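You operate a simulated robot arm through the tools that you are given. There is no shell and no other tool.

The job below is to be done with a simulated two-armed robot. You get a single attempt, and the scene is never put back.

Task
Pick up the red brush with one hand, pass it to the other hand and put it on the steel ledge under the grey panel.

The check looks at the end state, three seconds after you hand in, the way a careful person would. Anything else that was tipped, shoved, dropped, spilled or broken makes it a failure.

Robot
Two 7-joint arms with two-finger parallel grippers on one trunk, on a base that moves. Base frame: it is fixed to the floor where the robot stands at the start and does not move with it; the origin is under the middle of the robot, x ahead of it, y to its left, z up. Lengths are in m, angles in rad, forces in N, time in s.
The left shoulder is at the start at [0.07, 0.134, 0.651], the right one opposite. With the tool pointing down near the work surface each hand reaches from about 0.1 to 0.64 m from the robot's upright axis, wherever it stands, measured 20 degrees to its own side. Places, roughly: steel ledge under the grey panel [-1.2, 3.2, 0.7]. Payload 1.57 kg a hand.
Tool frame (each hand has its own): the origin (TCP) lies between the finger pads and is the grasp point; the fingertips stand 0.03 m ahead of it; z points along the fingers, y is the line along which they close. Largest opening 0.08 m; finger width 0.017, thickness 0.012; the body of the gripper, 0.04 by 0.082 m, starts 0.08 m behind the TCP.
Orientation is that of the tool frame in the base frame, as [roll, pitch, yaw] about the fixed x, y, z axes, in that order (R = Rz(yaw) Ry(pitch) Rx(roll)). With the fingers straight down and closing along the base's y, the tool's x points along the base's -x, its y along +y and its z along -z.

Tools
- The arms move only by the tool drive_tool. It takes "left_series", "right_series" or both (then of equal length, played together; a hand with none holds still); each is text: rows parted by semicolons, each of 7 numbers parted by spaces: the turn, a rotation vector about the tool's x, y, z in units of 6 degrees (1.0 is 6 degrees), then the shift along the tool's x, y, z in units of 30 mm (1.0 is 30 mm), then the opening, from 0 (shut) to 1 (fully open). In form: rx ry rz x y z jaw; .... A call has 1 to 20 rows; each row shifts and turns the commanded pose from where the row before left it, along the tool's axes as they then stand. A call with a number of a shift or a turn outside -1 to 1 is refused whole. Rows are played at 5 a second. More than 0.05 m and 0.15 rad between two rows, or a gripper value outside its range, and nothing of the call is played. A pose out of reach is approached as far as the arm can. The call stops where the force on the tool passes 40 N (or 10 N more than at its start, if that is more) or the arm is blocked; 0.2 s more then pass. Each finger travels about 0.153 m/s and halts on what it meets, pressing with about 21 N; the grip force reading is that of the motor and also rises with nothing between the fingers. The clock runs only during rows and for 0.2 s after the last one: add rows that do not move to give the fingers time. It gives the time, the measured TCP pose, the force on the tool (base axes), the opening and the grip force at its end, in the units of the frame above (readings bear some noise), with the torque about the TCP (base axes, N m) and any sound that the robot's microphone picked up.
- Cameras (640 x 400 px; columns grow to the right, rows downward): "scene" is now at [0.1239, -0.0029, 0.8569]; the picture's right is [-0.04, -1.00, 0.00], its down [-0.77, 0.03, -0.63] and it looks along [0.63, -0.02, -0.77] (base axes); focal length 288 px, centre (320, 200). "left" rides on the left gripper at [0.072, 0.007, -0.122] in its tool frame; the picture's right is [-0.09, 1.00, 0.00], its down [-0.84, -0.08, -0.54] and it looks along [-0.54, -0.05, 0.84] (tool axes); focal length 238 px, centre (320, 200). "right" rides on the right gripper at [0.072, -0.007, -0.122] in its tool frame; the picture's right is [0.09, 1.00, 0.00], its down [-0.84, 0.08, -0.54] and it looks along [-0.54, 0.05, 0.84] (tool axes); focal length 238 px, centre (320, 200). There is no depth. A picture from a camera that has moved, and an enlarged one, comes with that camera's place and axes in the base frame and with its lens.
- grab_frame(camera): a new picture of that camera. The clock stands still meanwhile.
- move_column(by): slides the trunk up (or, below 0, down) by that many m; the arms and the scene camera ride with it, the base frame stays. It gives what a move gives, with no picture.
- roll_base(legs): drives the robot by 1 to 6 legs, each [ahead, left, turn to the left] in m, m and rad, along the robot's own axes; the way and the turn of a leg run together, so that a leg with both is an arc; at most 1.5 m and 3.142 rad a leg. The arms and the cameras ride along, it lands a little off, and it stops where it bumps. It gives what a move gives.
- turn_head(pan, tilt): turns the head with the scene camera to pan (to the left, within 1.501 rad either way) and tilt (down, from -0.506 to 1.204), counted from straight ahead of the robot. It gives what a move gives.
- inspect(camera, box): a new picture of the part [left, top, right, bottom] of that camera's present view, enlarged. The clock stands still meanwhile.
- finish_job(): hands the job in; it is judged then, once.

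Places have to be worked out from the pictures, the camera data and where the tool is seen. Open the grippers and draw the arms clear of the work before you hand the job in, unless the task says otherwise.

The tools are called after ">>>" as a command line: name --argument value ..., lists and objects as JSON in quotes. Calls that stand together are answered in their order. drive_tool: Moves the arms, as the interface text tells. Its arguments: {"type":"object","properties":{"left_series":{"type":"string"},"right_series":{"type":"string"}},"required":[]} The other tools are called the same way: move_column (by) moves the trunk up or down; roll_base (legs) drives the base; turn_head (pan, tilt) turns the head that bears the scene camera; grab_frame (camera) takes a picture; inspect (camera, box) takes an enlarged picture of a part of a camera's view; finish_job () hands the job in.

At the start:

```text
t: 0.0
left_tcp_pos: [0.3787, 0.1626, 0.5558]
left_ee_rot: [-3.141, -0.001, -3.14]
left_contact_force: [-0.2, -0.9, 0.9]
left_ft_torque: [0.02, 0.02, -0.02]
left_gripper_width: 0.08
left_grasp_force: 0.1
right_tcp_pos: [0.4281, -0.2049, 0.4773]
right_ee_rot: [3.141, -0.002, -3.141]
right_contact_force: [-0.5, 0.8, 0.5]
right_ft_torque: [-0.01, 0.01, -0.01]
right_gripper_width: 0.0799
right_grasp_force: 0.2
trunk travel left (down, up): [-0.225, 0.715]
robot x, y, heading: [0.0019, -0.0013, 0.004]
head pan, tilt (commanded): [-0.038, 0.883]
```

scene: 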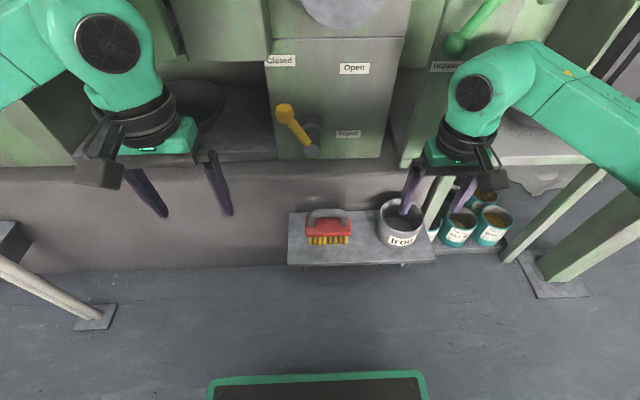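
right: 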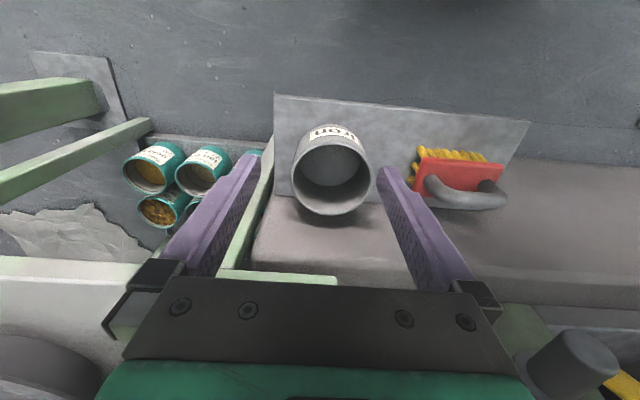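
left: 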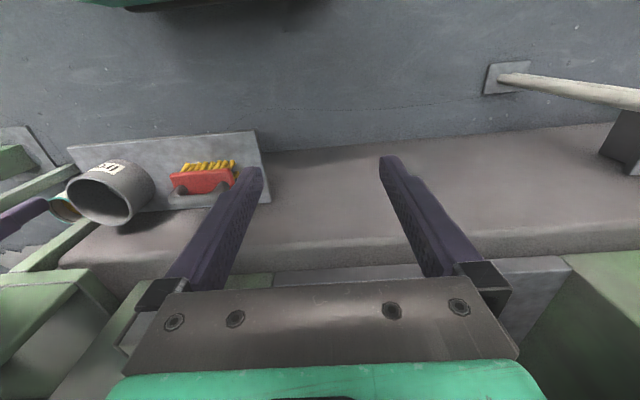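

The brush sits on a small plate ahead of the robot next to the "Iron" pot, roughly at [0.47, -0.03, 0.34] by triangulation. I'll take enlarged views before planning.

>>> inspect --camera "scene" --box '[260, 160, 460, 285]'

>>> inspect --camera "right" --box '[360, 90, 560, 240]'

>>> inspect --camera "left" --box '[50, 110, 290, 260]'

```text
3.20 times, centred on (360, 222) of scene
camera zoom: at [0.1239, -0.0029, 0.8569], right [-0.04, -1.0, 0.0], down [-0.77, 0.03, -0.63], along [0.63, -0.02, -0.77], focal length 922 px, centre (192, 128)
```

zoom: 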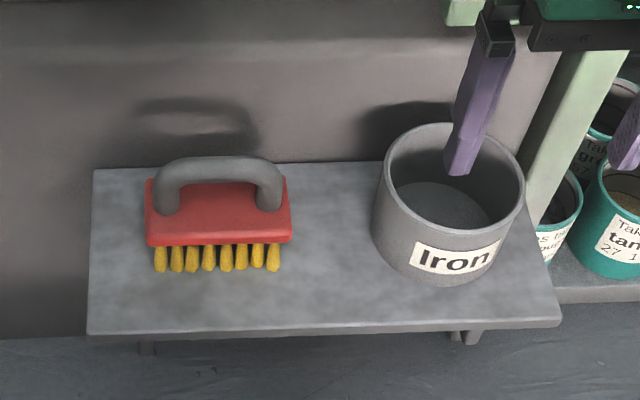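

```text
2.67 times, centred on (460, 165) of right
camera zoom: at [0.3569, -0.2121, 0.5991], right [-0.09, 1.0, 0.0], down [0.84, 0.08, 0.54], along [0.54, 0.05, -0.84], focal length 636 px, centre (-53, 293)
```

zoom: 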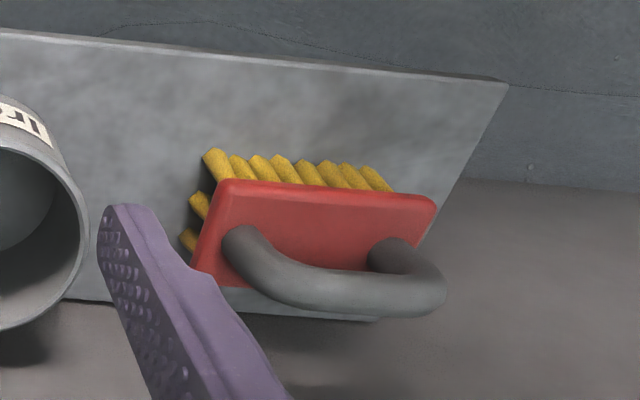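

```text
2.67 times, centred on (170, 185) of left
camera zoom: at [0.3069, 0.1698, 0.6778], right [0.09, 1.0, 0.0], down [0.84, -0.08, 0.54], along [0.54, -0.05, -0.84], focal length 636 px, centre (720, 240)
```

zoom: 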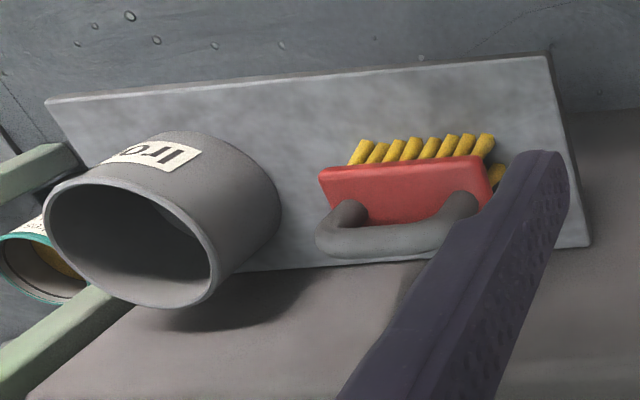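

The brush stands on its bristles with the handle arch on top, bar along base y; three cameras agree on the bar centre at about [0.485, -0.032, 0.375]. Next I look to the left to find the grey panel and its ledge and the way there.

>>> turn_head --pan 1.5 --tilt 0.2

>>> grab_frame --camera "scene"

```text
t: 1.6
left_tcp_pos: [0.3788, 0.1628, 0.5544]
left_ee_rot: [-3.139, 0.0, -3.139]
left_contact_force: [0.2, -0.2, -0.2]
left_ft_torque: [-0.02, 0.0, 0.02]
left_gripper_width: 0.0801
left_grasp_force: 0.0
right_tcp_pos: [0.4281, -0.2052, 0.4793]
right_ee_rot: [-3.141, 0.0, -3.141]
right_contact_force: [-0.5, -0.4, -0.2]
right_ft_torque: [-0.04, -0.02, 0.02]
right_gripper_width: 0.0798
right_grasp_force: 0.0
trunk travel left (down, up): [-0.225, 0.715]
robot x, y, heading: [-0.001, 0.0001, -0.003]
head pan, tilt (commanded): [1.499, 0.201]
```

```text
taken
camera scene: at [0.0543, 0.0929, 0.9172], right [1.0, -0.07, 0.0], down [-0.01, -0.2, -0.98], along [0.07, 0.98, -0.2], focal length 288 px, centre (320, 200)
```

scene: 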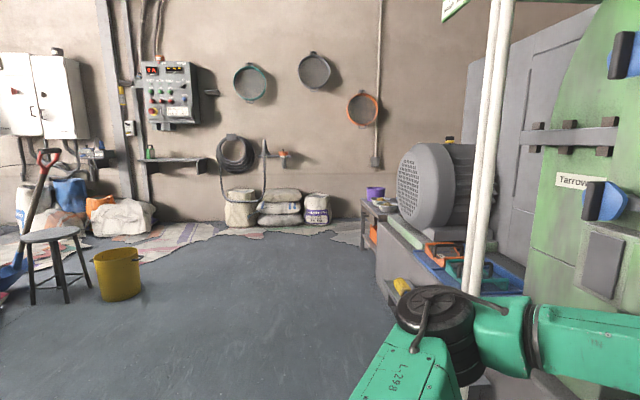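

>>> inspect --camera "scene" --box '[100, 50, 260, 150]'

>>> inspect --camera "scene" --box '[90, 130, 250, 250]'

>>> inspect --camera "scene" --box '[0, 120, 240, 320]'

```text
4.00 times, centred on (180, 100) of scene
camera zoom: at [0.0543, 0.0929, 0.9172], right [1.0, -0.07, 0.0], down [-0.01, -0.2, -0.98], along [0.07, 0.98, -0.2], focal length 1153 px, centre (880, 600)
```

zoom: 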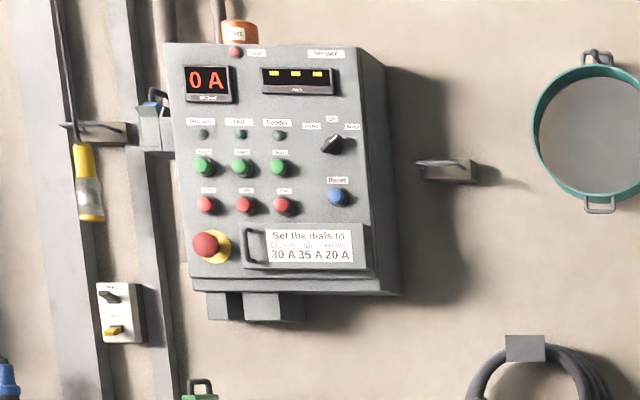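

```text
3.33 times, centred on (170, 190) of scene
camera zoom: at [0.0543, 0.0929, 0.9172], right [1.0, -0.07, 0.0], down [-0.01, -0.2, -0.98], along [0.07, 0.98, -0.2], focal length 961 px, centre (820, 233)
```

zoom: 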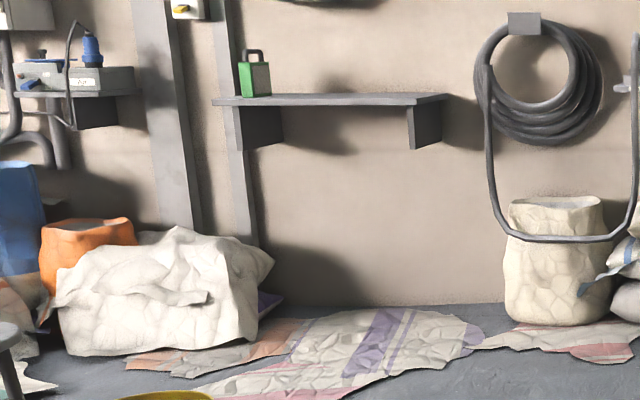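

```text
2.00 times, centred on (120, 220) of scene
camera zoom: at [0.0543, 0.0929, 0.9172], right [1.0, -0.07, 0.0], down [-0.01, -0.2, -0.98], along [0.07, 0.98, -0.2], focal length 576 px, centre (720, 160)
```

zoom: 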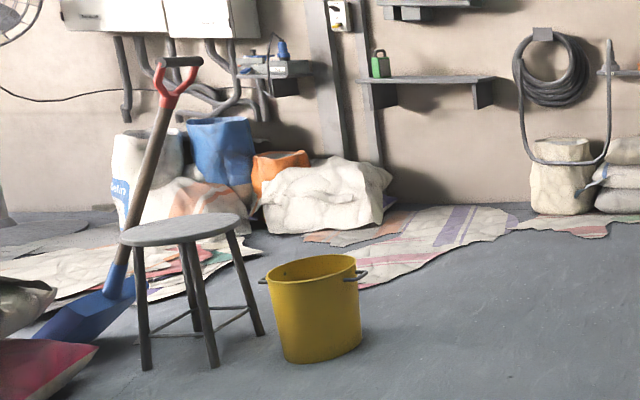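

The ledge is the wall shelf under the control panel, with a green padlock at its left end and free space to the right. I'll pick with the left hand from above by the handle bar, so first I yaw the left hand by 90° in place so that it closes along base x, and look at the scene again.

>>> drive_tool --left_series "0 0 1 0 0 0 1; 0 0 1 0 0 0 1; 0 0 1 0 0 0 1; 0 0 1 0 0 0 1; 0 0 1 0 0 0 1; 0 0 1 0 0 0 1; 0 0 1 0 0 0 1; 0 0 1 0 0 0 1; 0 0 1 0 0 0 1; 0 0 1 0 0 0 1; 0 0 1 0 0 0 1; 0 0 1 0 0 0 1; 0 0 1 0 0 0 1; 0 0 1 0 0 0 1; 0 0 1 0 0 0 1; 0 0 0 0 0 0 1"

>>> turn_head --pan 0.0 --tilt 0.85

>>> grab_frame --camera "scene"

```text
t: 5.0
left_tcp_pos: [0.3423, 0.1003, 0.5555]
left_ee_rot: [-3.14, 0.001, 2.101]
left_contact_force: [0.2, 0.1, 0.8]
left_ft_torque: [0.06, -0.02, -0.01]
left_gripper_width: 0.0799
left_grasp_force: 0.0
left hand out of reach, approached as far as the arm can: row 8, 9, 10, 11, 12, 13, 14, 15
right_tcp_pos: [0.4278, -0.2059, 0.4775]
right_ee_rot: [3.141, 0.0, 3.142]
right_contact_force: [-0.2, 0.7, -0.1]
right_ft_torque: [0.03, -0.06, 0.01]
right_gripper_width: 0.08
right_grasp_force: 0.0
trunk travel left (down, up): [-0.225, 0.715]
robot x, y, heading: [0.0058, 0.0044, -0.007]
head pan, tilt (commanded): [1.499, 0.201]
```

```text
t: 6.6
left_tcp_pos: [0.3439, 0.1009, 0.5565]
left_ee_rot: [-3.141, -0.001, 2.102]
left_contact_force: [0.4, 0.0, 0.3]
left_ft_torque: [0.03, 0.0, -0.04]
left_gripper_width: 0.0799
left_grasp_force: 0.1
right_tcp_pos: [0.4281, -0.2059, 0.4779]
right_ee_rot: [3.141, 0.001, 3.141]
right_contact_force: [0.1, 0.3, -0.2]
right_ft_torque: [0.01, 0.01, -0.04]
right_gripper_width: 0.0802
right_grasp_force: 0.0
trunk travel left (down, up): [-0.225, 0.715]
robot x, y, heading: [-0.001, -0.0014, 0.0]
head pan, tilt (commanded): [0.0, 0.85]
```

```text
taken
camera scene: at [0.1257, 0.0, 0.8595], right [0.0, -1.0, 0.0], down [-0.75, 0.0, -0.66], along [0.66, 0.0, -0.75], focal length 288 px, centre (320, 200)
```

scene: 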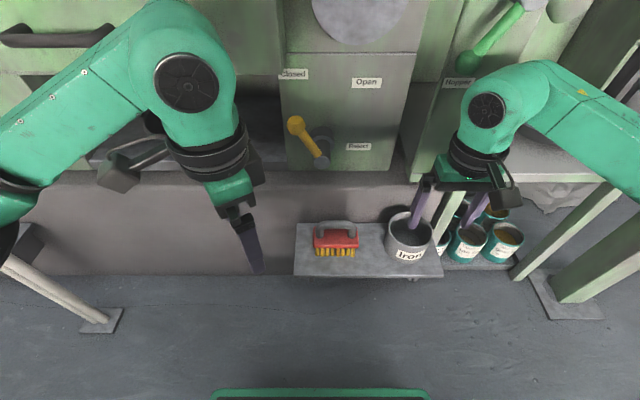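

The left hand stopped at about -60° of yaw (out of reach that way). I'll turn it back the other way and see where the commanded pose stands.

>>> drive_tool --left_series "0 0 -1 0 0 0 1; 0 0 -1 0 0 0 1; 0 0 -1 0 0 0 1; 0 0 -1 0 0 0 1; 0 0 -1 0 0 0 1; 0 0 -1 0 0 0 1; 0 0 -1 0 0 0 1; 0 0 -1 0 0 0 1; 0 0 -1 0 0 0 1; 0 0 -1 0 0 0 1; 0 0 0 0 0 0 1"

```text
t: 9.0
left_tcp_pos: [0.343, 0.1007, 0.5543]
left_ee_rot: [-3.139, -0.001, -3.136]
left_contact_force: [0.1, -0.8, 0.7]
left_ft_torque: [-0.01, 0.01, 0.03]
left_gripper_width: 0.08
left_grasp_force: 0.1
right_tcp_pos: [0.427, -0.2059, 0.4775]
right_ee_rot: [3.141, 0.0, -3.141]
right_contact_force: [-0.3, -0.3, -0.1]
right_ft_torque: [0.02, 0.01, 0.03]
right_gripper_width: 0.0803
right_grasp_force: 0.0
trunk travel left (down, up): [-0.225, 0.715]
robot x, y, heading: [0.001, 0.001, -0.002]
head pan, tilt (commanded): [0.0, 0.85]
```

The commanded pose restarts from the measured one. I'll move the left hand over the brush at safe height while the right hand rises and draws back away from the pot.

>>> drive_tool --left_series "0 0 0 0 0 0 1; 0 0 0 0 0 0 1; 0 0 0 -0.8 -0.75 0 1; 0 0 0 -0.8 -0.75 0 1; 0 0 0 -0.8 -0.75 0 1; 0 0 0 -0.8 -0.75 0 1; 0 0 0 -0.8 -0.75 0 1; 0 0 0 -0.7 -0.65 0 1; 0 0 0 0 0 0 1" --right_series "0 0 0 0 0 -1 1; 0 0 0 0 0 -1 1; 0 0 0 1 -1 0 1; 0 0 0 1 -1 0 1; 0 0 0 1 -0.5 0 1; 0 0 0 0 0 0 1; 0 0 0 0 0 0 1; 0 0 0 0 0 0 1; 0 0 0 0 0 0 1"

```text
t: 11.0
left_tcp_pos: [0.4775, -0.0309, 0.5599]
left_ee_rot: [-3.139, 0.012, -3.141]
left_contact_force: [-0.3, -0.2, 0.2]
left_ft_torque: [0.01, 0.02, 0.02]
left_gripper_width: 0.0801
left_grasp_force: 0.0
right_tcp_pos: [0.3309, -0.2808, 0.541]
right_ee_rot: [-3.14, 0.01, -3.141]
right_contact_force: [-0.3, -0.4, 1.0]
right_ft_torque: [0.0, 0.01, 0.0]
right_gripper_width: 0.0799
right_grasp_force: 0.0
trunk travel left (down, up): [-0.225, 0.715]
robot x, y, heading: [-0.0029, 0.0006, -0.005]
head pan, tilt (commanded): [0.0, 0.85]
```

The left hand is above the brush at z 0.56. Now I turn it by +90° (tool z negative) in place to have it close across the handle bar.

>>> drive_tool --left_series "0 0 -1 0 0 0 1; 0 0 -1 0 0 0 1; 0 0 -1 0 0 0 1; 0 0 -1 0 0 0 1; 0 0 -1 0 0 0 1; 0 0 -1 0 0 0 1; 0 0 -1 0 0 0 1; 0 0 -1 0 0 0 1; 0 0 -1 0 0 0 1; 0 0 -1 0 0 0 1; 0 0 -1 0 0 0 1; 0 0 -1 0 0 0 1; 0 0 -1 0 0 0 1; 0 0 -1 0 0 0 1; 0 0 -1 0 0 0 1; 0 0 0 0 0 0 1"

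>>> grab_frame --camera "left"

>>> grab_frame --camera "scene"

```text
t: 14.4
left_tcp_pos: [0.4778, -0.0313, 0.561]
left_ee_rot: [-3.128, -0.001, -1.569]
left_contact_force: [-0.4, 0.3, -0.3]
left_ft_torque: [0.02, 0.0, -0.02]
left_gripper_width: 0.0803
left_grasp_force: 0.1
right_tcp_pos: [0.3314, -0.2811, 0.5418]
right_ee_rot: [3.14, 0.014, -3.141]
right_contact_force: [-0.5, -0.1, 0.4]
right_ft_torque: [0.01, 0.01, -0.02]
right_gripper_width: 0.0798
right_grasp_force: 0.1
trunk travel left (down, up): [-0.225, 0.715]
robot x, y, heading: [0.0002, 0.0022, 0.002]
head pan, tilt (commanded): [0.0, 0.85]
```

```text
taken
camera left: at [0.47, -0.1031, 0.6838], right [-1.0, 0.09, -0.01], down [0.07, 0.84, 0.54], along [0.06, 0.54, -0.84], focal length 238 px, centre (320, 200)
```

left: 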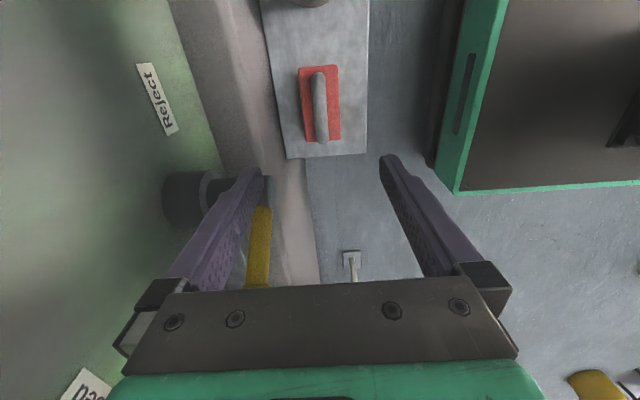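

```text
taken
camera scene: at [0.116, 0.0003, 0.861], right [0.0, -1.0, 0.0], down [-0.74, 0.0, -0.67], along [0.67, 0.0, -0.74], focal length 288 px, centre (320, 200)
```

scene: 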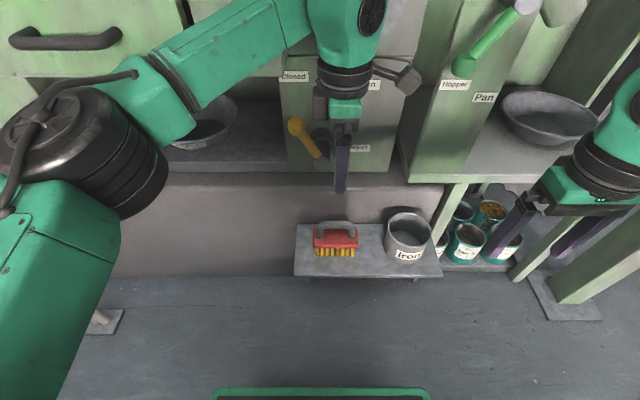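

The tool is now at yaw -90° closing along base x, and its camera sees the bar centred at x≈0.481, y≈-0.033. I'll narrow the jaw (to stay clear of the block behind the plate) and descend to z≈0.43 for a closer look.

>>> drive_tool --left_series "0 0.13 0 0 -0.1 0 0.55; 0 0 0 0 0 0.9 0.55; 0 0 0 0 0 0.9 0.55; 0 0 0 0 0 0.9 0.55; 0 0 0 0 0 0.9 0.55; 0 0 0 0 0 0.7 0.55; 0 0 0 0 0 0 0.55"

>>> grab_frame --camera "left"

>>> inspect --camera "scene" --box '[260, 140, 460, 285]'

```text
t: 15.8
left_tcp_pos: [0.485, -0.0377, 0.4447]
left_ee_rot: [-3.139, -0.031, -1.574]
left_contact_force: [-7.4, -7.2, 11.8]
left_ft_torque: [0.81, -1.03, -0.08]
left_gripper_width: 0.0442
left_grasp_force: 0.1
right_tcp_pos: [0.3353, -0.2821, 0.5367]
right_ee_rot: [3.142, 0.003, 3.14]
right_contact_force: [0.5, 0.6, 0.1]
right_ft_torque: [0.04, 0.01, 0.04]
right_gripper_width: 0.08
right_grasp_force: 0.1
trunk travel left (down, up): [-0.225, 0.715]
robot x, y, heading: [0.0014, 0.0007, -0.006]
head pan, tilt (commanded): [0.0, 0.85]
stopped in row 6 (left hand): the force on the tool passed its limit at 58 N (the readings are from after the stop); the commanded pose is now the measured one
```

```text
taken
camera left: at [0.478, -0.1069, 0.5693], right [-1.0, 0.1, -0.01], down [0.08, 0.85, 0.52], along [0.05, 0.51, -0.86], focal length 238 px, centre (320, 200)
```

left: 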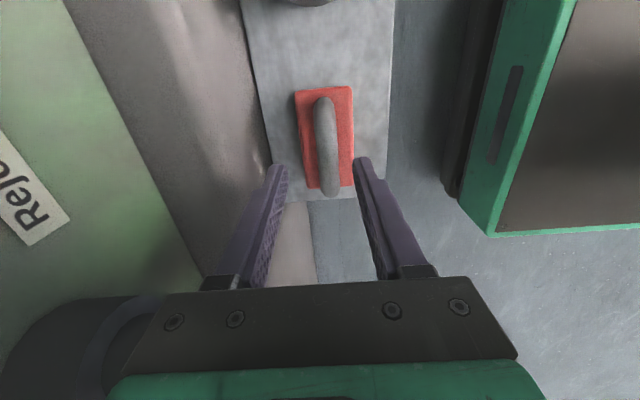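

```text
2.76 times, centred on (360, 212) of scene
camera zoom: at [0.124, -0.001, 0.8595], right [0.0, -1.0, 0.0], down [-0.75, 0.0, -0.66], along [0.66, 0.0, -0.75], focal length 795 px, centre (210, 166)
```

zoom: 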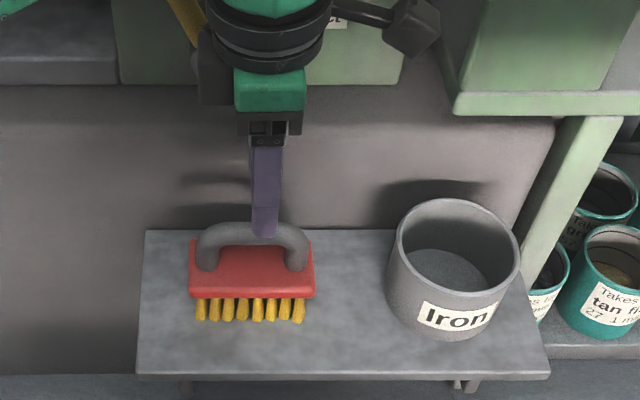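

The hand hit something at 58 N: the push came from ahead-left and below, i.e. the wrist met the yellow lever whose knob juts out to about x 0.54, y 0.04, z 0.55. I back off along the contact force direction (back, right, up), then check the lever.

>>> drive_tool --left_series "0 0 0 0.3 0.6 -0.4 0.55; 0 0 0 0.2 0.8 -0.6 0.55; 0 0 0 0 0.8 -0.8 0.55; 0 0 0 0 0.8 -0.8 0.55; 0 0 0 0 0.6 -0.8 0.55; 0 0 0 0 0 0 0.55"

>>> grab_frame --camera "scene"

>>> inspect --camera "scene" --box '[260, 50, 420, 190]'

```text
t: 17.2
left_tcp_pos: [0.378, -0.0486, 0.5451]
left_ee_rot: [-3.14, -0.028, -1.571]
left_contact_force: [0.1, -1.1, 0.4]
left_ft_torque: [-0.01, 0.02, 0.02]
left_gripper_width: 0.0439
left_grasp_force: 0.1
right_tcp_pos: [0.3369, -0.2809, 0.5365]
right_ee_rot: [3.14, 0.001, -3.141]
right_contact_force: [-0.5, -0.4, 0.0]
right_ft_torque: [-0.02, 0.01, 0.0]
right_gripper_width: 0.0802
right_grasp_force: 0.0
trunk travel left (down, up): [-0.225, 0.715]
robot x, y, heading: [-0.0011, -0.0016, 0.003]
head pan, tilt (commanded): [0.0, 0.85]
```

```text
taken
camera scene: at [0.1261, -0.0003, 0.8595], right [0.0, -1.0, 0.0], down [-0.75, 0.0, -0.66], along [0.66, 0.0, -0.75], focal length 288 px, centre (320, 200)
```

scene: 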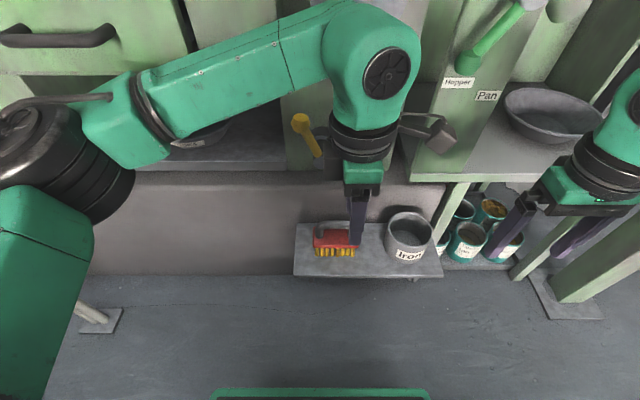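

```text
2.86 times, centred on (340, 120) of scene
camera zoom: at [0.1261, -0.0003, 0.8595], right [0.0, -1.0, 0.0], down [-0.75, 0.0, -0.66], along [0.66, 0.0, -0.75], focal length 823 px, centre (263, 429)
```

zoom: 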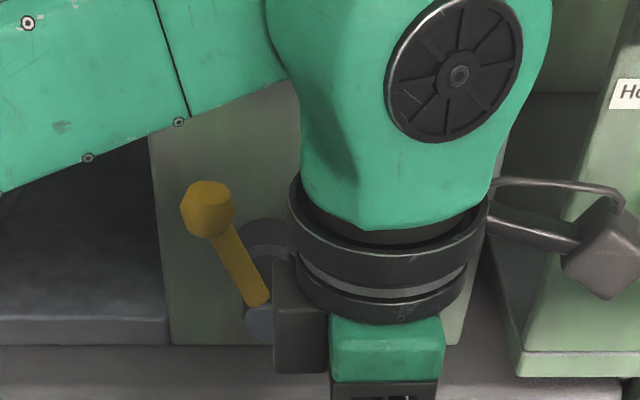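

The hand is free again. I'll put the head back to its starting pose to compare the lever with the very first picture.

>>> turn_head --pan -0.038 --tilt 0.883

>>> grab_frame --camera "scene"

>>> inspect --camera "scene" --box '[260, 80, 360, 170]'

```text
t: 17.8
left_tcp_pos: [0.3802, -0.0475, 0.5448]
left_ee_rot: [3.142, -0.026, -1.571]
left_contact_force: [-1.1, -1.0, 0.3]
left_ft_torque: [0.02, 0.0, -0.01]
left_gripper_width: 0.0439
left_grasp_force: 0.1
right_tcp_pos: [0.3364, -0.282, 0.5376]
right_ee_rot: [3.142, 0.001, 3.141]
right_contact_force: [0.2, 0.0, -0.4]
right_ft_torque: [0.0, -0.02, -0.01]
right_gripper_width: 0.0799
right_grasp_force: 0.1
trunk travel left (down, up): [-0.225, 0.715]
robot x, y, heading: [0.0023, -0.0003, 0.0]
head pan, tilt (commanded): [-0.038, 0.883]
```

```text
taken
camera scene: at [0.1243, -0.0032, 0.857], right [-0.04, -1.0, 0.0], down [-0.77, 0.03, -0.63], along [0.63, -0.02, -0.77], focal length 288 px, centre (320, 200)
```

scene: 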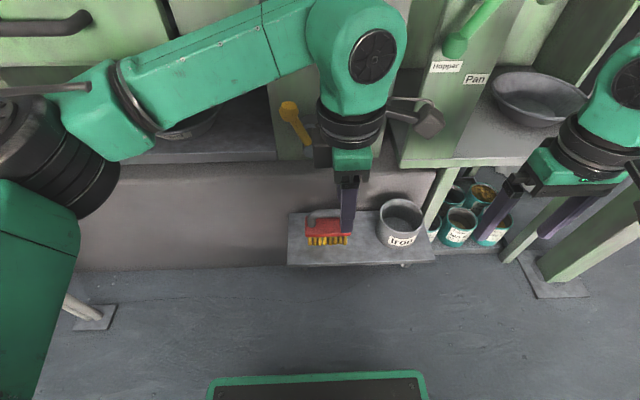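

```text
4.44 times, centred on (310, 125) of scene
camera zoom: at [0.1243, -0.0032, 0.857], right [-0.04, -1.0, 0.0], down [-0.77, 0.03, -0.63], along [0.63, -0.02, -0.77], focal length 1281 px, centre (364, 533)
```

zoom: 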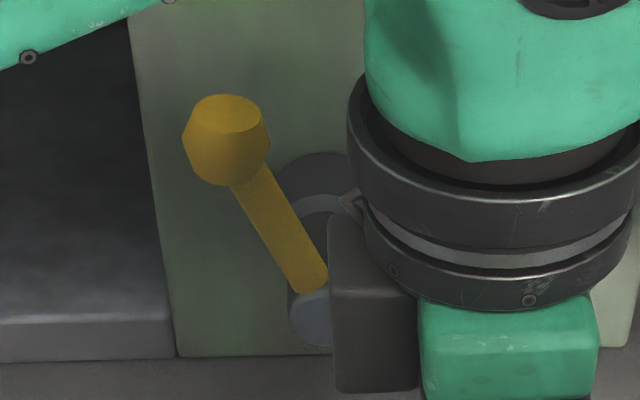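

The lever looks about the same (perhaps a few px off). To judge it properly I return to the earlier, contact-free viewing pose [0.478, -0.031, 0.561] and compare the left camera's picture with the one taken before the touch.

>>> drive_tool --left_series "-0.27 -0.13 0 0 0 -0.55 0.55; 0 0 0 -0.14 -0.8 0 1; 0 0 0 -0.14 -0.8 0 1; 0 0 0 -0.14 -0.8 0 1; 0 0 0 -0.12 -0.85 0 1; 0 0 0 0 0 0 1; 0 0 0 0 0 0 1"

>>> grab_frame --camera "left"

```text
t: 19.4
left_tcp_pos: [0.4693, -0.0355, 0.563]
left_ee_rot: [3.123, -0.011, -1.578]
left_contact_force: [0.4, -0.4, 0.3]
left_ft_torque: [0.01, -0.03, 0.0]
left_gripper_width: 0.0801
left_grasp_force: 0.0
right_tcp_pos: [0.3323, -0.2826, 0.5389]
right_ee_rot: [3.138, 0.008, 3.139]
right_contact_force: [-0.5, 0.0, 0.4]
right_ft_torque: [-0.01, 0.02, 0.0]
right_gripper_width: 0.0799
right_grasp_force: 0.0
trunk travel left (down, up): [-0.225, 0.715]
robot x, y, heading: [-0.0039, 0.0016, 0.007]
head pan, tilt (commanded): [-0.038, 0.883]
```

```text
taken
camera left: at [0.4654, -0.1054, 0.6859], right [-0.99, 0.1, 0.02], down [0.09, 0.84, 0.53], along [0.04, 0.53, -0.85], focal length 238 px, centre (320, 200)
```

left: 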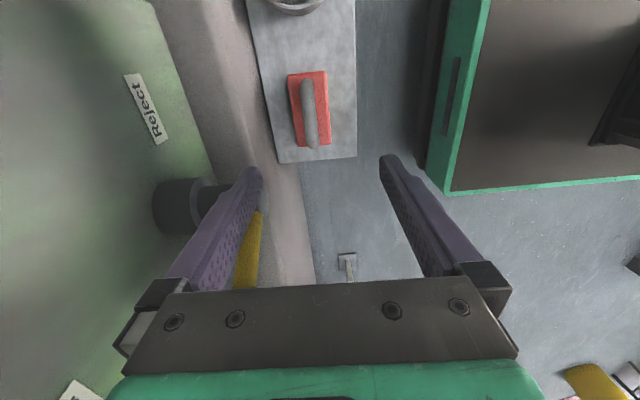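

Compared with the earlier frame, label, hub and lever all shifted by the same ~10 px, so the lever has not moved. To keep the wrist clear of it I'll lean the hand back by 20° (fingers pointing slightly forward) while still high up.

>>> drive_tool --left_series "0.9 -0.1 0 0 0.2 0 0.5; 0.9 0 0 0 0.2 0 0.5; 0.9 0 0 0 0.2 0 0.5; 0.8 0 0 0 0 0 0.5; 0 0 0 0 0 0 0.5"

```text
t: 20.6
left_tcp_pos: [0.458, -0.0313, 0.5569]
left_ee_rot: [-2.803, -0.003, -1.569]
left_contact_force: [0.7, 0.9, 0.2]
left_ft_torque: [0.03, 0.0, -0.02]
left_gripper_width: 0.0397
left_grasp_force: 0.0
right_tcp_pos: [0.3367, -0.282, 0.5367]
right_ee_rot: [3.14, 0.0, 3.141]
right_contact_force: [0.2, 0.2, -0.5]
right_ft_torque: [-0.02, -0.01, -0.01]
right_gripper_width: 0.0799
right_grasp_force: 0.1
trunk travel left (down, up): [-0.225, 0.715]
robot x, y, heading: [0.0025, -0.0015, 0.004]
head pan, tilt (commanded): [-0.038, 0.883]
```

Lean is 19.4° and the force is nil. Now down to a pre-grasp point about 0.07 m back from the bar along the tool axis.

>>> drive_tool --left_series "0 0 0 0.06 0.25 0.72 0.5; 0 0 0 0 0.25 0.72 0.5; 0 0 0 0 0.25 0.72 0.5; 0 0 0 0 0.25 0.72 0.5; 0 0 0 0 0.25 0.71 0.5; 0 0 0 0 0 0 0.5"

>>> grab_frame --camera "left"

>>> inspect --camera "scene" --box '[250, 100, 410, 260]'

```text
t: 22.0
left_tcp_pos: [0.4576, -0.0328, 0.4416]
left_ee_rot: [-2.806, -0.004, -1.571]
left_contact_force: [0.8, -0.2, -0.2]
left_ft_torque: [0.04, -0.01, -0.01]
left_gripper_width: 0.0401
left_grasp_force: 0.0
right_tcp_pos: [0.3362, -0.2821, 0.5374]
right_ee_rot: [-3.141, -0.001, 3.141]
right_contact_force: [0.6, -0.4, 0.6]
right_ft_torque: [-0.01, -0.03, -0.02]
right_gripper_width: 0.0801
right_grasp_force: 0.0
trunk travel left (down, up): [-0.225, 0.715]
robot x, y, heading: [0.001, -0.0016, -0.002]
head pan, tilt (commanded): [-0.038, 0.883]
```

```text
taken
camera left: at [0.412, -0.1048, 0.5558], right [-0.94, 0.09, -0.33], down [-0.11, 0.84, 0.53], along [0.33, 0.54, -0.78], focal length 238 px, centre (320, 200)
```

left: 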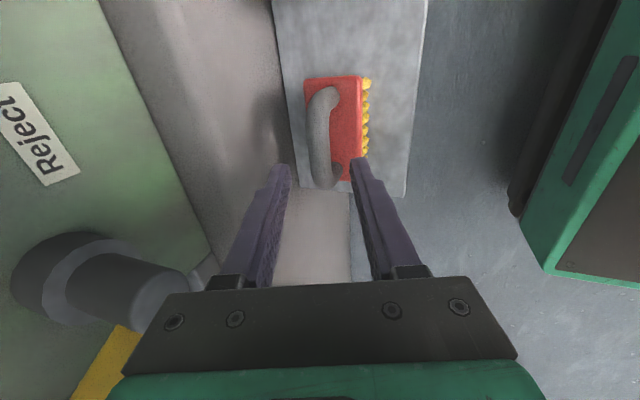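

```text
2.50 times, centred on (330, 180) of scene
camera zoom: at [0.1243, -0.0032, 0.8569], right [-0.04, -1.0, 0.0], down [-0.77, 0.03, -0.63], along [0.63, -0.02, -0.77], focal length 720 px, centre (295, 250)
```

zoom: 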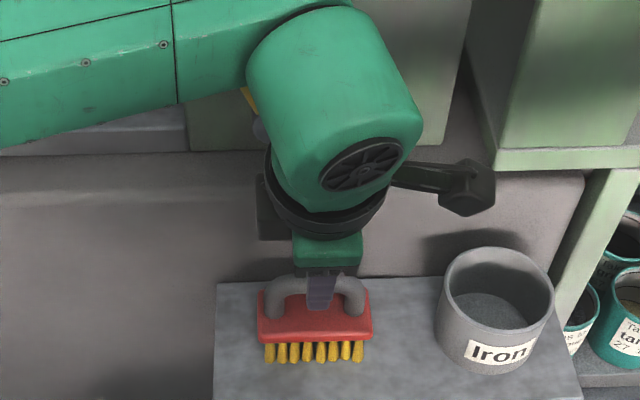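

The bar lies within 2 mm of the finger mid-plane and the arch is centred to a few mm. I advance ~0.062 m along the tool axis with tiny corrections, then look before closing.

>>> drive_tool --left_series "0 0 0 -0.1 -0.07 0.6 0.5; 0 0 0 0 0 0.6 0.5; 0 0 0 0 0 0.5 0.5; 0 0 0 0 0 0.35 0.5; 0 0 0 0 0 0 0.5"

>>> grab_frame --camera "left"

>>> inspect --camera "scene" --box '[270, 160, 390, 260]'

>>> grab_frame --camera "right"

```text
t: 23.2
left_tcp_pos: [0.4813, -0.0315, 0.3843]
left_ee_rot: [-2.806, -0.004, -1.571]
left_contact_force: [-0.4, -0.6, -0.2]
left_ft_torque: [0.02, -0.01, 0.02]
left_gripper_width: 0.0403
left_grasp_force: 0.0
right_tcp_pos: [0.3366, -0.2816, 0.5359]
right_ee_rot: [-3.141, 0.001, -3.141]
right_contact_force: [0.3, -0.3, -0.1]
right_ft_torque: [-0.03, -0.03, -0.02]
right_gripper_width: 0.0801
right_grasp_force: 0.0
trunk travel left (down, up): [-0.225, 0.715]
robot x, y, heading: [0.0008, 0.001, 0.001]
head pan, tilt (commanded): [-0.038, 0.883]
```

```text
taken
camera left: at [0.4347, -0.1029, 0.4983], right [-0.94, 0.09, -0.33], down [-0.11, 0.84, 0.53], along [0.33, 0.54, -0.78], focal length 238 px, centre (320, 200)
```

left: 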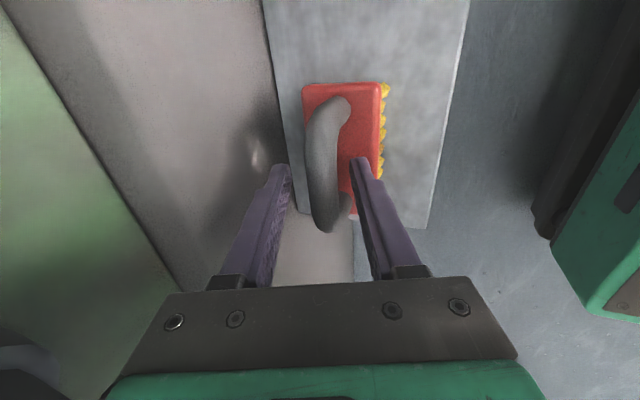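

```text
4.00 times, centred on (330, 210) of scene
camera zoom: at [0.1243, -0.0032, 0.8569], right [-0.04, -1.0, 0.0], down [-0.77, 0.03, -0.63], along [0.63, -0.02, -0.77], focal length 1153 px, centre (280, 160)
```

zoom: 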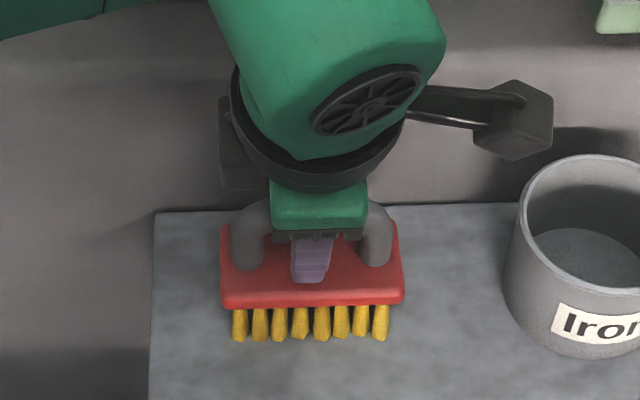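

```text
taken
camera right: at [0.266, -0.2879, 0.6581], right [-0.09, 1.0, 0.0], down [0.84, 0.08, 0.54], along [0.54, 0.05, -0.84], focal length 238 px, centre (320, 200)
```

right: 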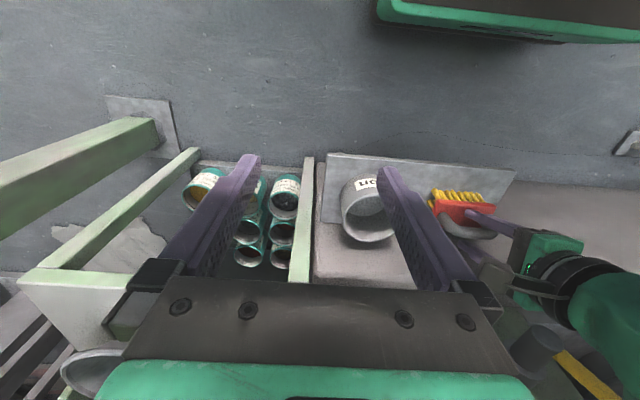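

No contact and the bar sits between the fingers. Closing on the bar now.

>>> drive_tool --left_series "0 0 0 0 0 0 0.3; 0 0 0 0 0 0 0.1; 0 0 0 0 0 0 0; 0 0 0 0 0 0 0; 0 0 0 0 0 0 0"

>>> grab_frame --camera "left"

>>> inspect --camera "scene" --box '[270, 160, 390, 260]'

```text
t: 24.4
left_tcp_pos: [0.4814, -0.0305, 0.384]
left_ee_rot: [-2.805, -0.003, -1.571]
left_contact_force: [-0.3, 0.2, -0.4]
left_ft_torque: [0.05, -0.03, 0.0]
left_gripper_width: 0.0175
left_grasp_force: 20.7
right_tcp_pos: [0.3374, -0.2816, 0.5361]
right_ee_rot: [3.141, -0.001, -3.141]
right_contact_force: [-0.4, -0.4, 0.1]
right_ft_torque: [-0.02, 0.0, 0.03]
right_gripper_width: 0.0801
right_grasp_force: 0.1
trunk travel left (down, up): [-0.225, 0.715]
robot x, y, heading: [0.0047, -0.0026, 0.001]
head pan, tilt (commanded): [-0.038, 0.883]
```

```text
taken
camera left: at [0.4347, -0.1028, 0.4984], right [-0.94, 0.09, -0.33], down [-0.11, 0.84, 0.53], along [0.33, 0.54, -0.78], focal length 238 px, centre (320, 200)
```

left: 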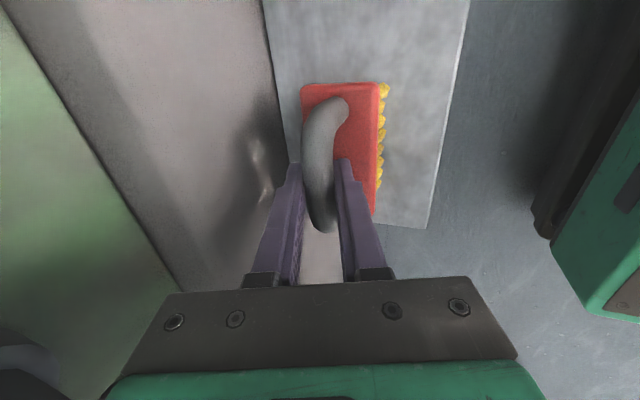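

```text
4.00 times, centred on (330, 210) of scene
camera zoom: at [0.1244, -0.0033, 0.8569], right [-0.04, -1.0, 0.0], down [-0.77, 0.03, -0.63], along [0.63, -0.02, -0.77], focal length 1153 px, centre (280, 160)
```

zoom: 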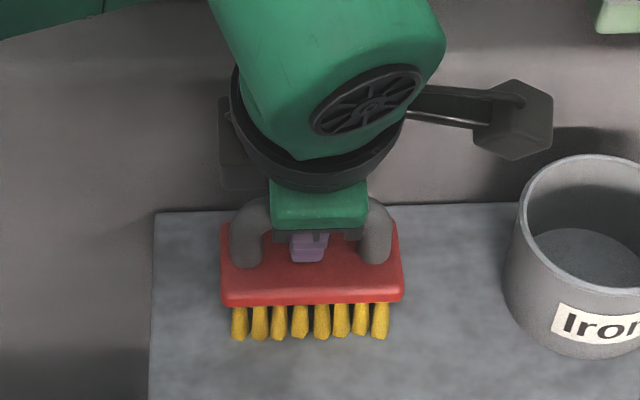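

Firm grip: width 0.0175 m, 20.7 N. I lift slowly back along the approach line, away from the lever.

>>> drive_tool --left_series "0 0 0 0 0 -0.3 0; 0 0 0 0 0 -0.5 0; 0 0 0 0 0 -0.6 0; 0 0 0 0 0 -0.6 0; 0 0 0 0 0.4 -0.5 0; 0 0 0 0 0 0 0"

>>> grab_frame --camera "scene"

```text
t: 25.8
left_tcp_pos: [0.4436, -0.0314, 0.453]
left_ee_rot: [-2.804, -0.005, -1.571]
left_contact_force: [0.1, 0.8, -2.1]
left_ft_torque: [-0.02, -0.04, 0.01]
left_gripper_width: 0.0171
left_grasp_force: 20.8
right_tcp_pos: [0.3368, -0.2813, 0.5366]
right_ee_rot: [-3.141, 0.001, 3.14]
right_contact_force: [0.4, -0.1, 0.3]
right_ft_torque: [-0.01, 0.02, -0.01]
right_gripper_width: 0.0801
right_grasp_force: 0.0
trunk travel left (down, up): [-0.225, 0.715]
robot x, y, heading: [0.0035, 0.0, 0.002]
head pan, tilt (commanded): [-0.038, 0.883]
```

```text
taken
camera scene: at [0.1244, -0.0032, 0.8569], right [-0.04, -1.0, 0.0], down [-0.77, 0.03, -0.63], along [0.63, -0.02, -0.77], focal length 288 px, centre (320, 200)
```

scene: 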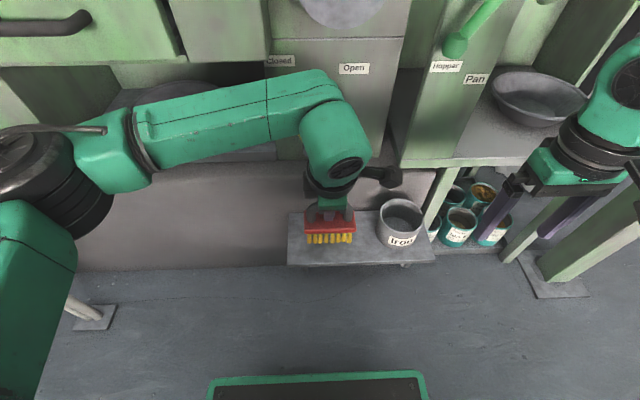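

The brush is lifted clear (about 2 N of weight). Before backing the base away from the machine I check what stands beside and behind the robot.

>>> turn_head --pan 1.5 --tilt 0.5

>>> grab_frame --camera "scene"

>>> turn_head --pan -1.5 --tilt 0.4

>>> grab_frame --camera "scene"

```text
t: 27.4
left_tcp_pos: [0.4445, -0.0314, 0.4511]
left_ee_rot: [-2.805, -0.003, -1.569]
left_contact_force: [-0.4, 0.1, -1.8]
left_ft_torque: [-0.03, 0.02, 0.0]
left_gripper_width: 0.0169
left_grasp_force: 21.6
right_tcp_pos: [0.3357, -0.2821, 0.5362]
right_ee_rot: [-3.141, 0.001, -3.14]
right_contact_force: [-0.2, -0.9, 0.2]
right_ft_torque: [-0.02, 0.01, -0.02]
right_gripper_width: 0.08
right_grasp_force: 0.1
trunk travel left (down, up): [-0.225, 0.715]
robot x, y, heading: [0.0006, 0.0009, 0.002]
head pan, tilt (commanded): [1.499, 0.499]
```

```text
taken
camera scene: at [0.0547, 0.0905, 0.8895], right [1.0, -0.07, 0.0], down [-0.04, -0.48, -0.88], along [0.06, 0.88, -0.48], focal length 288 px, centre (320, 200)
```

scene: 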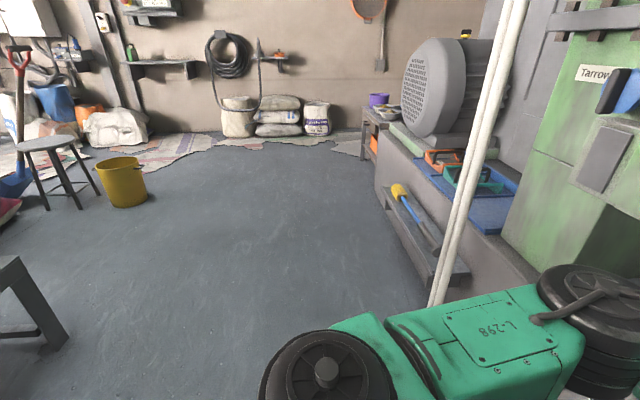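

```text
t: 30.0
left_tcp_pos: [0.4444, -0.0312, 0.4525]
left_ee_rot: [-2.805, -0.004, -1.571]
left_contact_force: [0.5, 0.3, -1.8]
left_ft_torque: [0.0, 0.01, -0.03]
left_gripper_width: 0.0173
left_grasp_force: 20.9
right_tcp_pos: [0.3378, -0.2824, 0.537]
right_ee_rot: [3.141, -0.001, -3.142]
right_contact_force: [0.0, 0.7, -0.1]
right_ft_torque: [0.02, 0.02, 0.03]
right_gripper_width: 0.0801
right_grasp_force: 0.0
trunk travel left (down, up): [-0.225, 0.715]
robot x, y, heading: [-0.0014, 0.0011, -0.001]
head pan, tilt (commanded): [-1.499, 0.4]
```

```text
taken
camera scene: at [0.0547, -0.0927, 0.8986], right [-1.0, -0.07, 0.0], down [-0.03, 0.39, -0.92], along [0.07, -0.92, -0.39], focal length 288 px, centre (320, 200)
```

scene: 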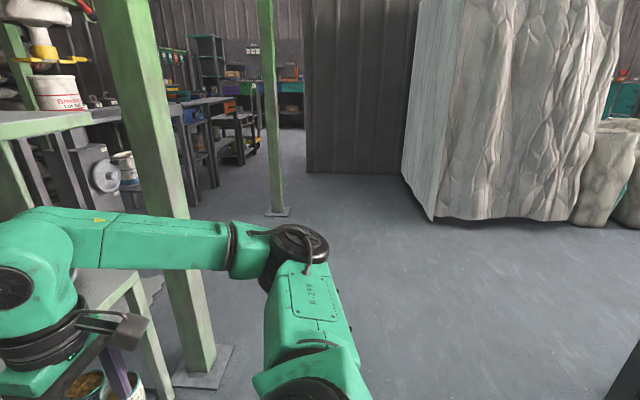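

Behind the robot a bench begins at about x≈-0.75, so I only back up 0.22 m, then check that machine lever, pot and cups stand as before.

>>> roll_base --legs '[[-0.22, 0, 0]]'

>>> turn_head --pan 0.0 --tilt 0.75

>>> grab_frame --camera "scene"

```text
t: 31.7
left_tcp_pos: [0.2268, -0.0303, 0.4536]
left_ee_rot: [-2.805, -0.003, -1.57]
left_contact_force: [0.4, 0.7, -0.9]
left_ft_torque: [-0.02, 0.02, -0.03]
left_gripper_width: 0.0171
left_grasp_force: 21.7
right_tcp_pos: [0.1203, -0.2798, 0.5371]
right_ee_rot: [-3.14, 0.001, -3.141]
right_contact_force: [-0.3, 0.1, 0.4]
right_ft_torque: [-0.03, -0.02, -0.01]
right_gripper_width: 0.0799
right_grasp_force: 0.0
trunk travel left (down, up): [-0.225, 0.715]
robot x, y, heading: [-0.2184, -0.0008, -0.001]
head pan, tilt (commanded): [-1.499, 0.4]
```

```text
t: 33.3
left_tcp_pos: [0.2281, -0.03, 0.4515]
left_ee_rot: [-2.804, -0.004, -1.57]
left_contact_force: [-0.1, 0.2, -1.5]
left_ft_torque: [-0.01, 0.02, -0.01]
left_gripper_width: 0.0172
left_grasp_force: 20.6
right_tcp_pos: [0.1206, -0.2816, 0.5366]
right_ee_rot: [-3.141, 0.001, 3.141]
right_contact_force: [0.1, 0.2, -0.4]
right_ft_torque: [0.03, -0.04, -0.04]
right_gripper_width: 0.08
right_grasp_force: 0.0
trunk travel left (down, up): [-0.225, 0.715]
robot x, y, heading: [-0.2142, 0.0001, 0.002]
head pan, tilt (commanded): [0.0, 0.75]
```

```text
taken
camera scene: at [-0.0864, -0.0003, 0.8675], right [0.0, -1.0, 0.0], down [-0.68, 0.0, -0.73], along [0.73, 0.0, -0.68], focal length 288 px, centre (320, 200)
```

scene: 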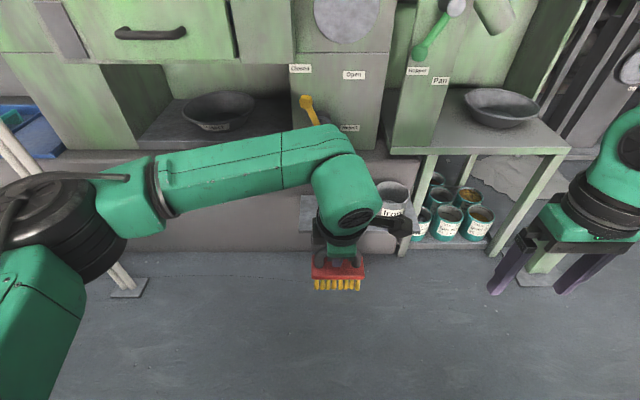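

The robot is clear and the lever, pot and cups look unchanged. For the handover I turn the brush about the vertical by about -42° so that its right end points toward the right shoulder, keeping it level.

>>> drive_tool --left_series "0 0.33 0.94 0 0 0 0; 0 0.33 0.94 0 0 0 0; 0 0.33 0.94 0 0 0 0; 0 0.33 0.94 0 0 0 0; 0 0.33 0.94 0 0 0 0; 0 0.33 0.94 0 0 0 0; 0 0.33 0.94 0 0 0 0; 0 0 0 0 0 0 0"

>>> grab_frame --camera "scene"

```text
t: 35.1
left_tcp_pos: [0.2283, -0.0304, 0.4528]
left_ee_rot: [-2.799, -0.004, -2.302]
left_contact_force: [-0.8, 0.1, -0.9]
left_ft_torque: [0.02, 0.02, -0.05]
left_gripper_width: 0.0175
left_grasp_force: 21.0
right_tcp_pos: [0.1201, -0.281, 0.5373]
right_ee_rot: [3.142, 0.001, -3.14]
right_contact_force: [-0.2, -0.2, -0.1]
right_ft_torque: [-0.04, -0.02, 0.03]
right_gripper_width: 0.0798
right_grasp_force: 0.0
trunk travel left (down, up): [-0.225, 0.715]
robot x, y, heading: [-0.2179, 0.0002, 0.004]
head pan, tilt (commanded): [0.0, 0.75]
```

```text
taken
camera scene: at [-0.0864, -0.0002, 0.8675], right [0.0, -1.0, 0.0], down [-0.68, 0.0, -0.73], along [0.73, 0.0, -0.68], focal length 288 px, centre (320, 200)
```

scene: 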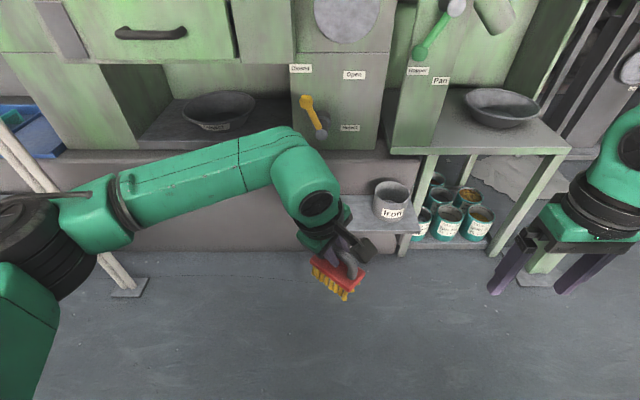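

The brush now points its right end toward the right shoulder, still level and firmly held. I shift it a little forward-left for room, while the right hand goes forward and tilts its fingers forward by 55°.

>>> drive_tool --left_series "0 0 0 -0.76 -0.2 0.07 0; 0 0 0 -0.76 -0.2 0.07 0; 0 0 0 -0.76 -0.2 0.07 0; 0 0 0 -0.76 -0.2 0.07 0; 0 0 0 0 0 0 0; 0 0 0 0 0 0 0; 0 0 0 0 0 0 0; 0 0 0 0 0 0 0; 0 0 0 0 0 0 0; 0 0 0 0 0 0 0; 0 0 0 0 0 0 0; 0 0 0 0 0 0 0; 0 0 0 0 0 0 0; 0 0 0 0 0 0 0; 0 0 0 0 0 0 0" --right_series "0 0 0 -0.96 0 0 1; 0 0 0 -0.96 0 0 1; 0 0 0 -0.96 0 0 1; 0 0 0 -0.96 0 0 1; 0 -0.917 0 0 0 0 1; 0 -0.917 0 0 0 0 1; 0 -0.917 0 0 0 0 1; 0 -0.917 0 0 0 0 1; 0 -0.917 0 0 0 0 1; 0 -0.917 0 0 0 0 1; 0 -0.917 0 0 0 0 1; 0 -0.917 0 0 0 0 1; 0 -0.917 0 0 0 0 1; 0 -0.917 0 0 0 0 1; 0 0 0 0 0 0 1"

>>> grab_frame --camera "scene"

```text
t: 38.3
left_tcp_pos: [0.3078, 0.0205, 0.4525]
left_ee_rot: [-2.8, -0.004, -2.298]
left_contact_force: [-0.8, 0.2, -2.1]
left_ft_torque: [0.02, 0.01, -0.01]
left_gripper_width: 0.0173
left_grasp_force: 20.7
right_tcp_pos: [0.2358, -0.2822, 0.5363]
right_ee_rot: [3.14, 0.96, 3.141]
right_contact_force: [1.0, -0.6, 0.7]
right_ft_torque: [0.0, 0.01, -0.03]
right_gripper_width: 0.0802
right_grasp_force: 0.0
trunk travel left (down, up): [-0.225, 0.715]
robot x, y, heading: [-0.2175, -0.0029, 0.003]
head pan, tilt (commanded): [0.0, 0.75]
```

```text
taken
camera scene: at [-0.0863, -0.0002, 0.8675], right [0.0, -1.0, 0.0], down [-0.68, 0.0, -0.73], along [0.73, 0.0, -0.68], focal length 288 px, centre (320, 200)
```

scene: 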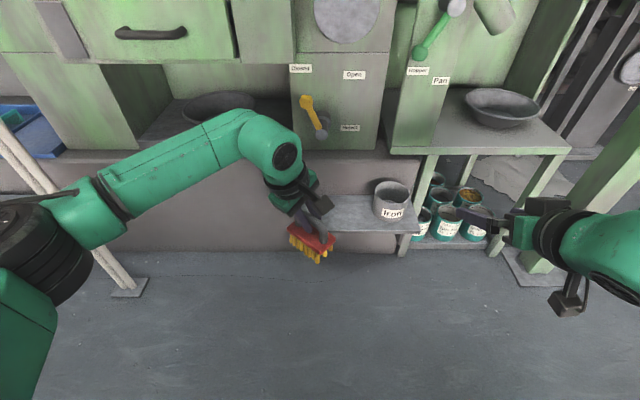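

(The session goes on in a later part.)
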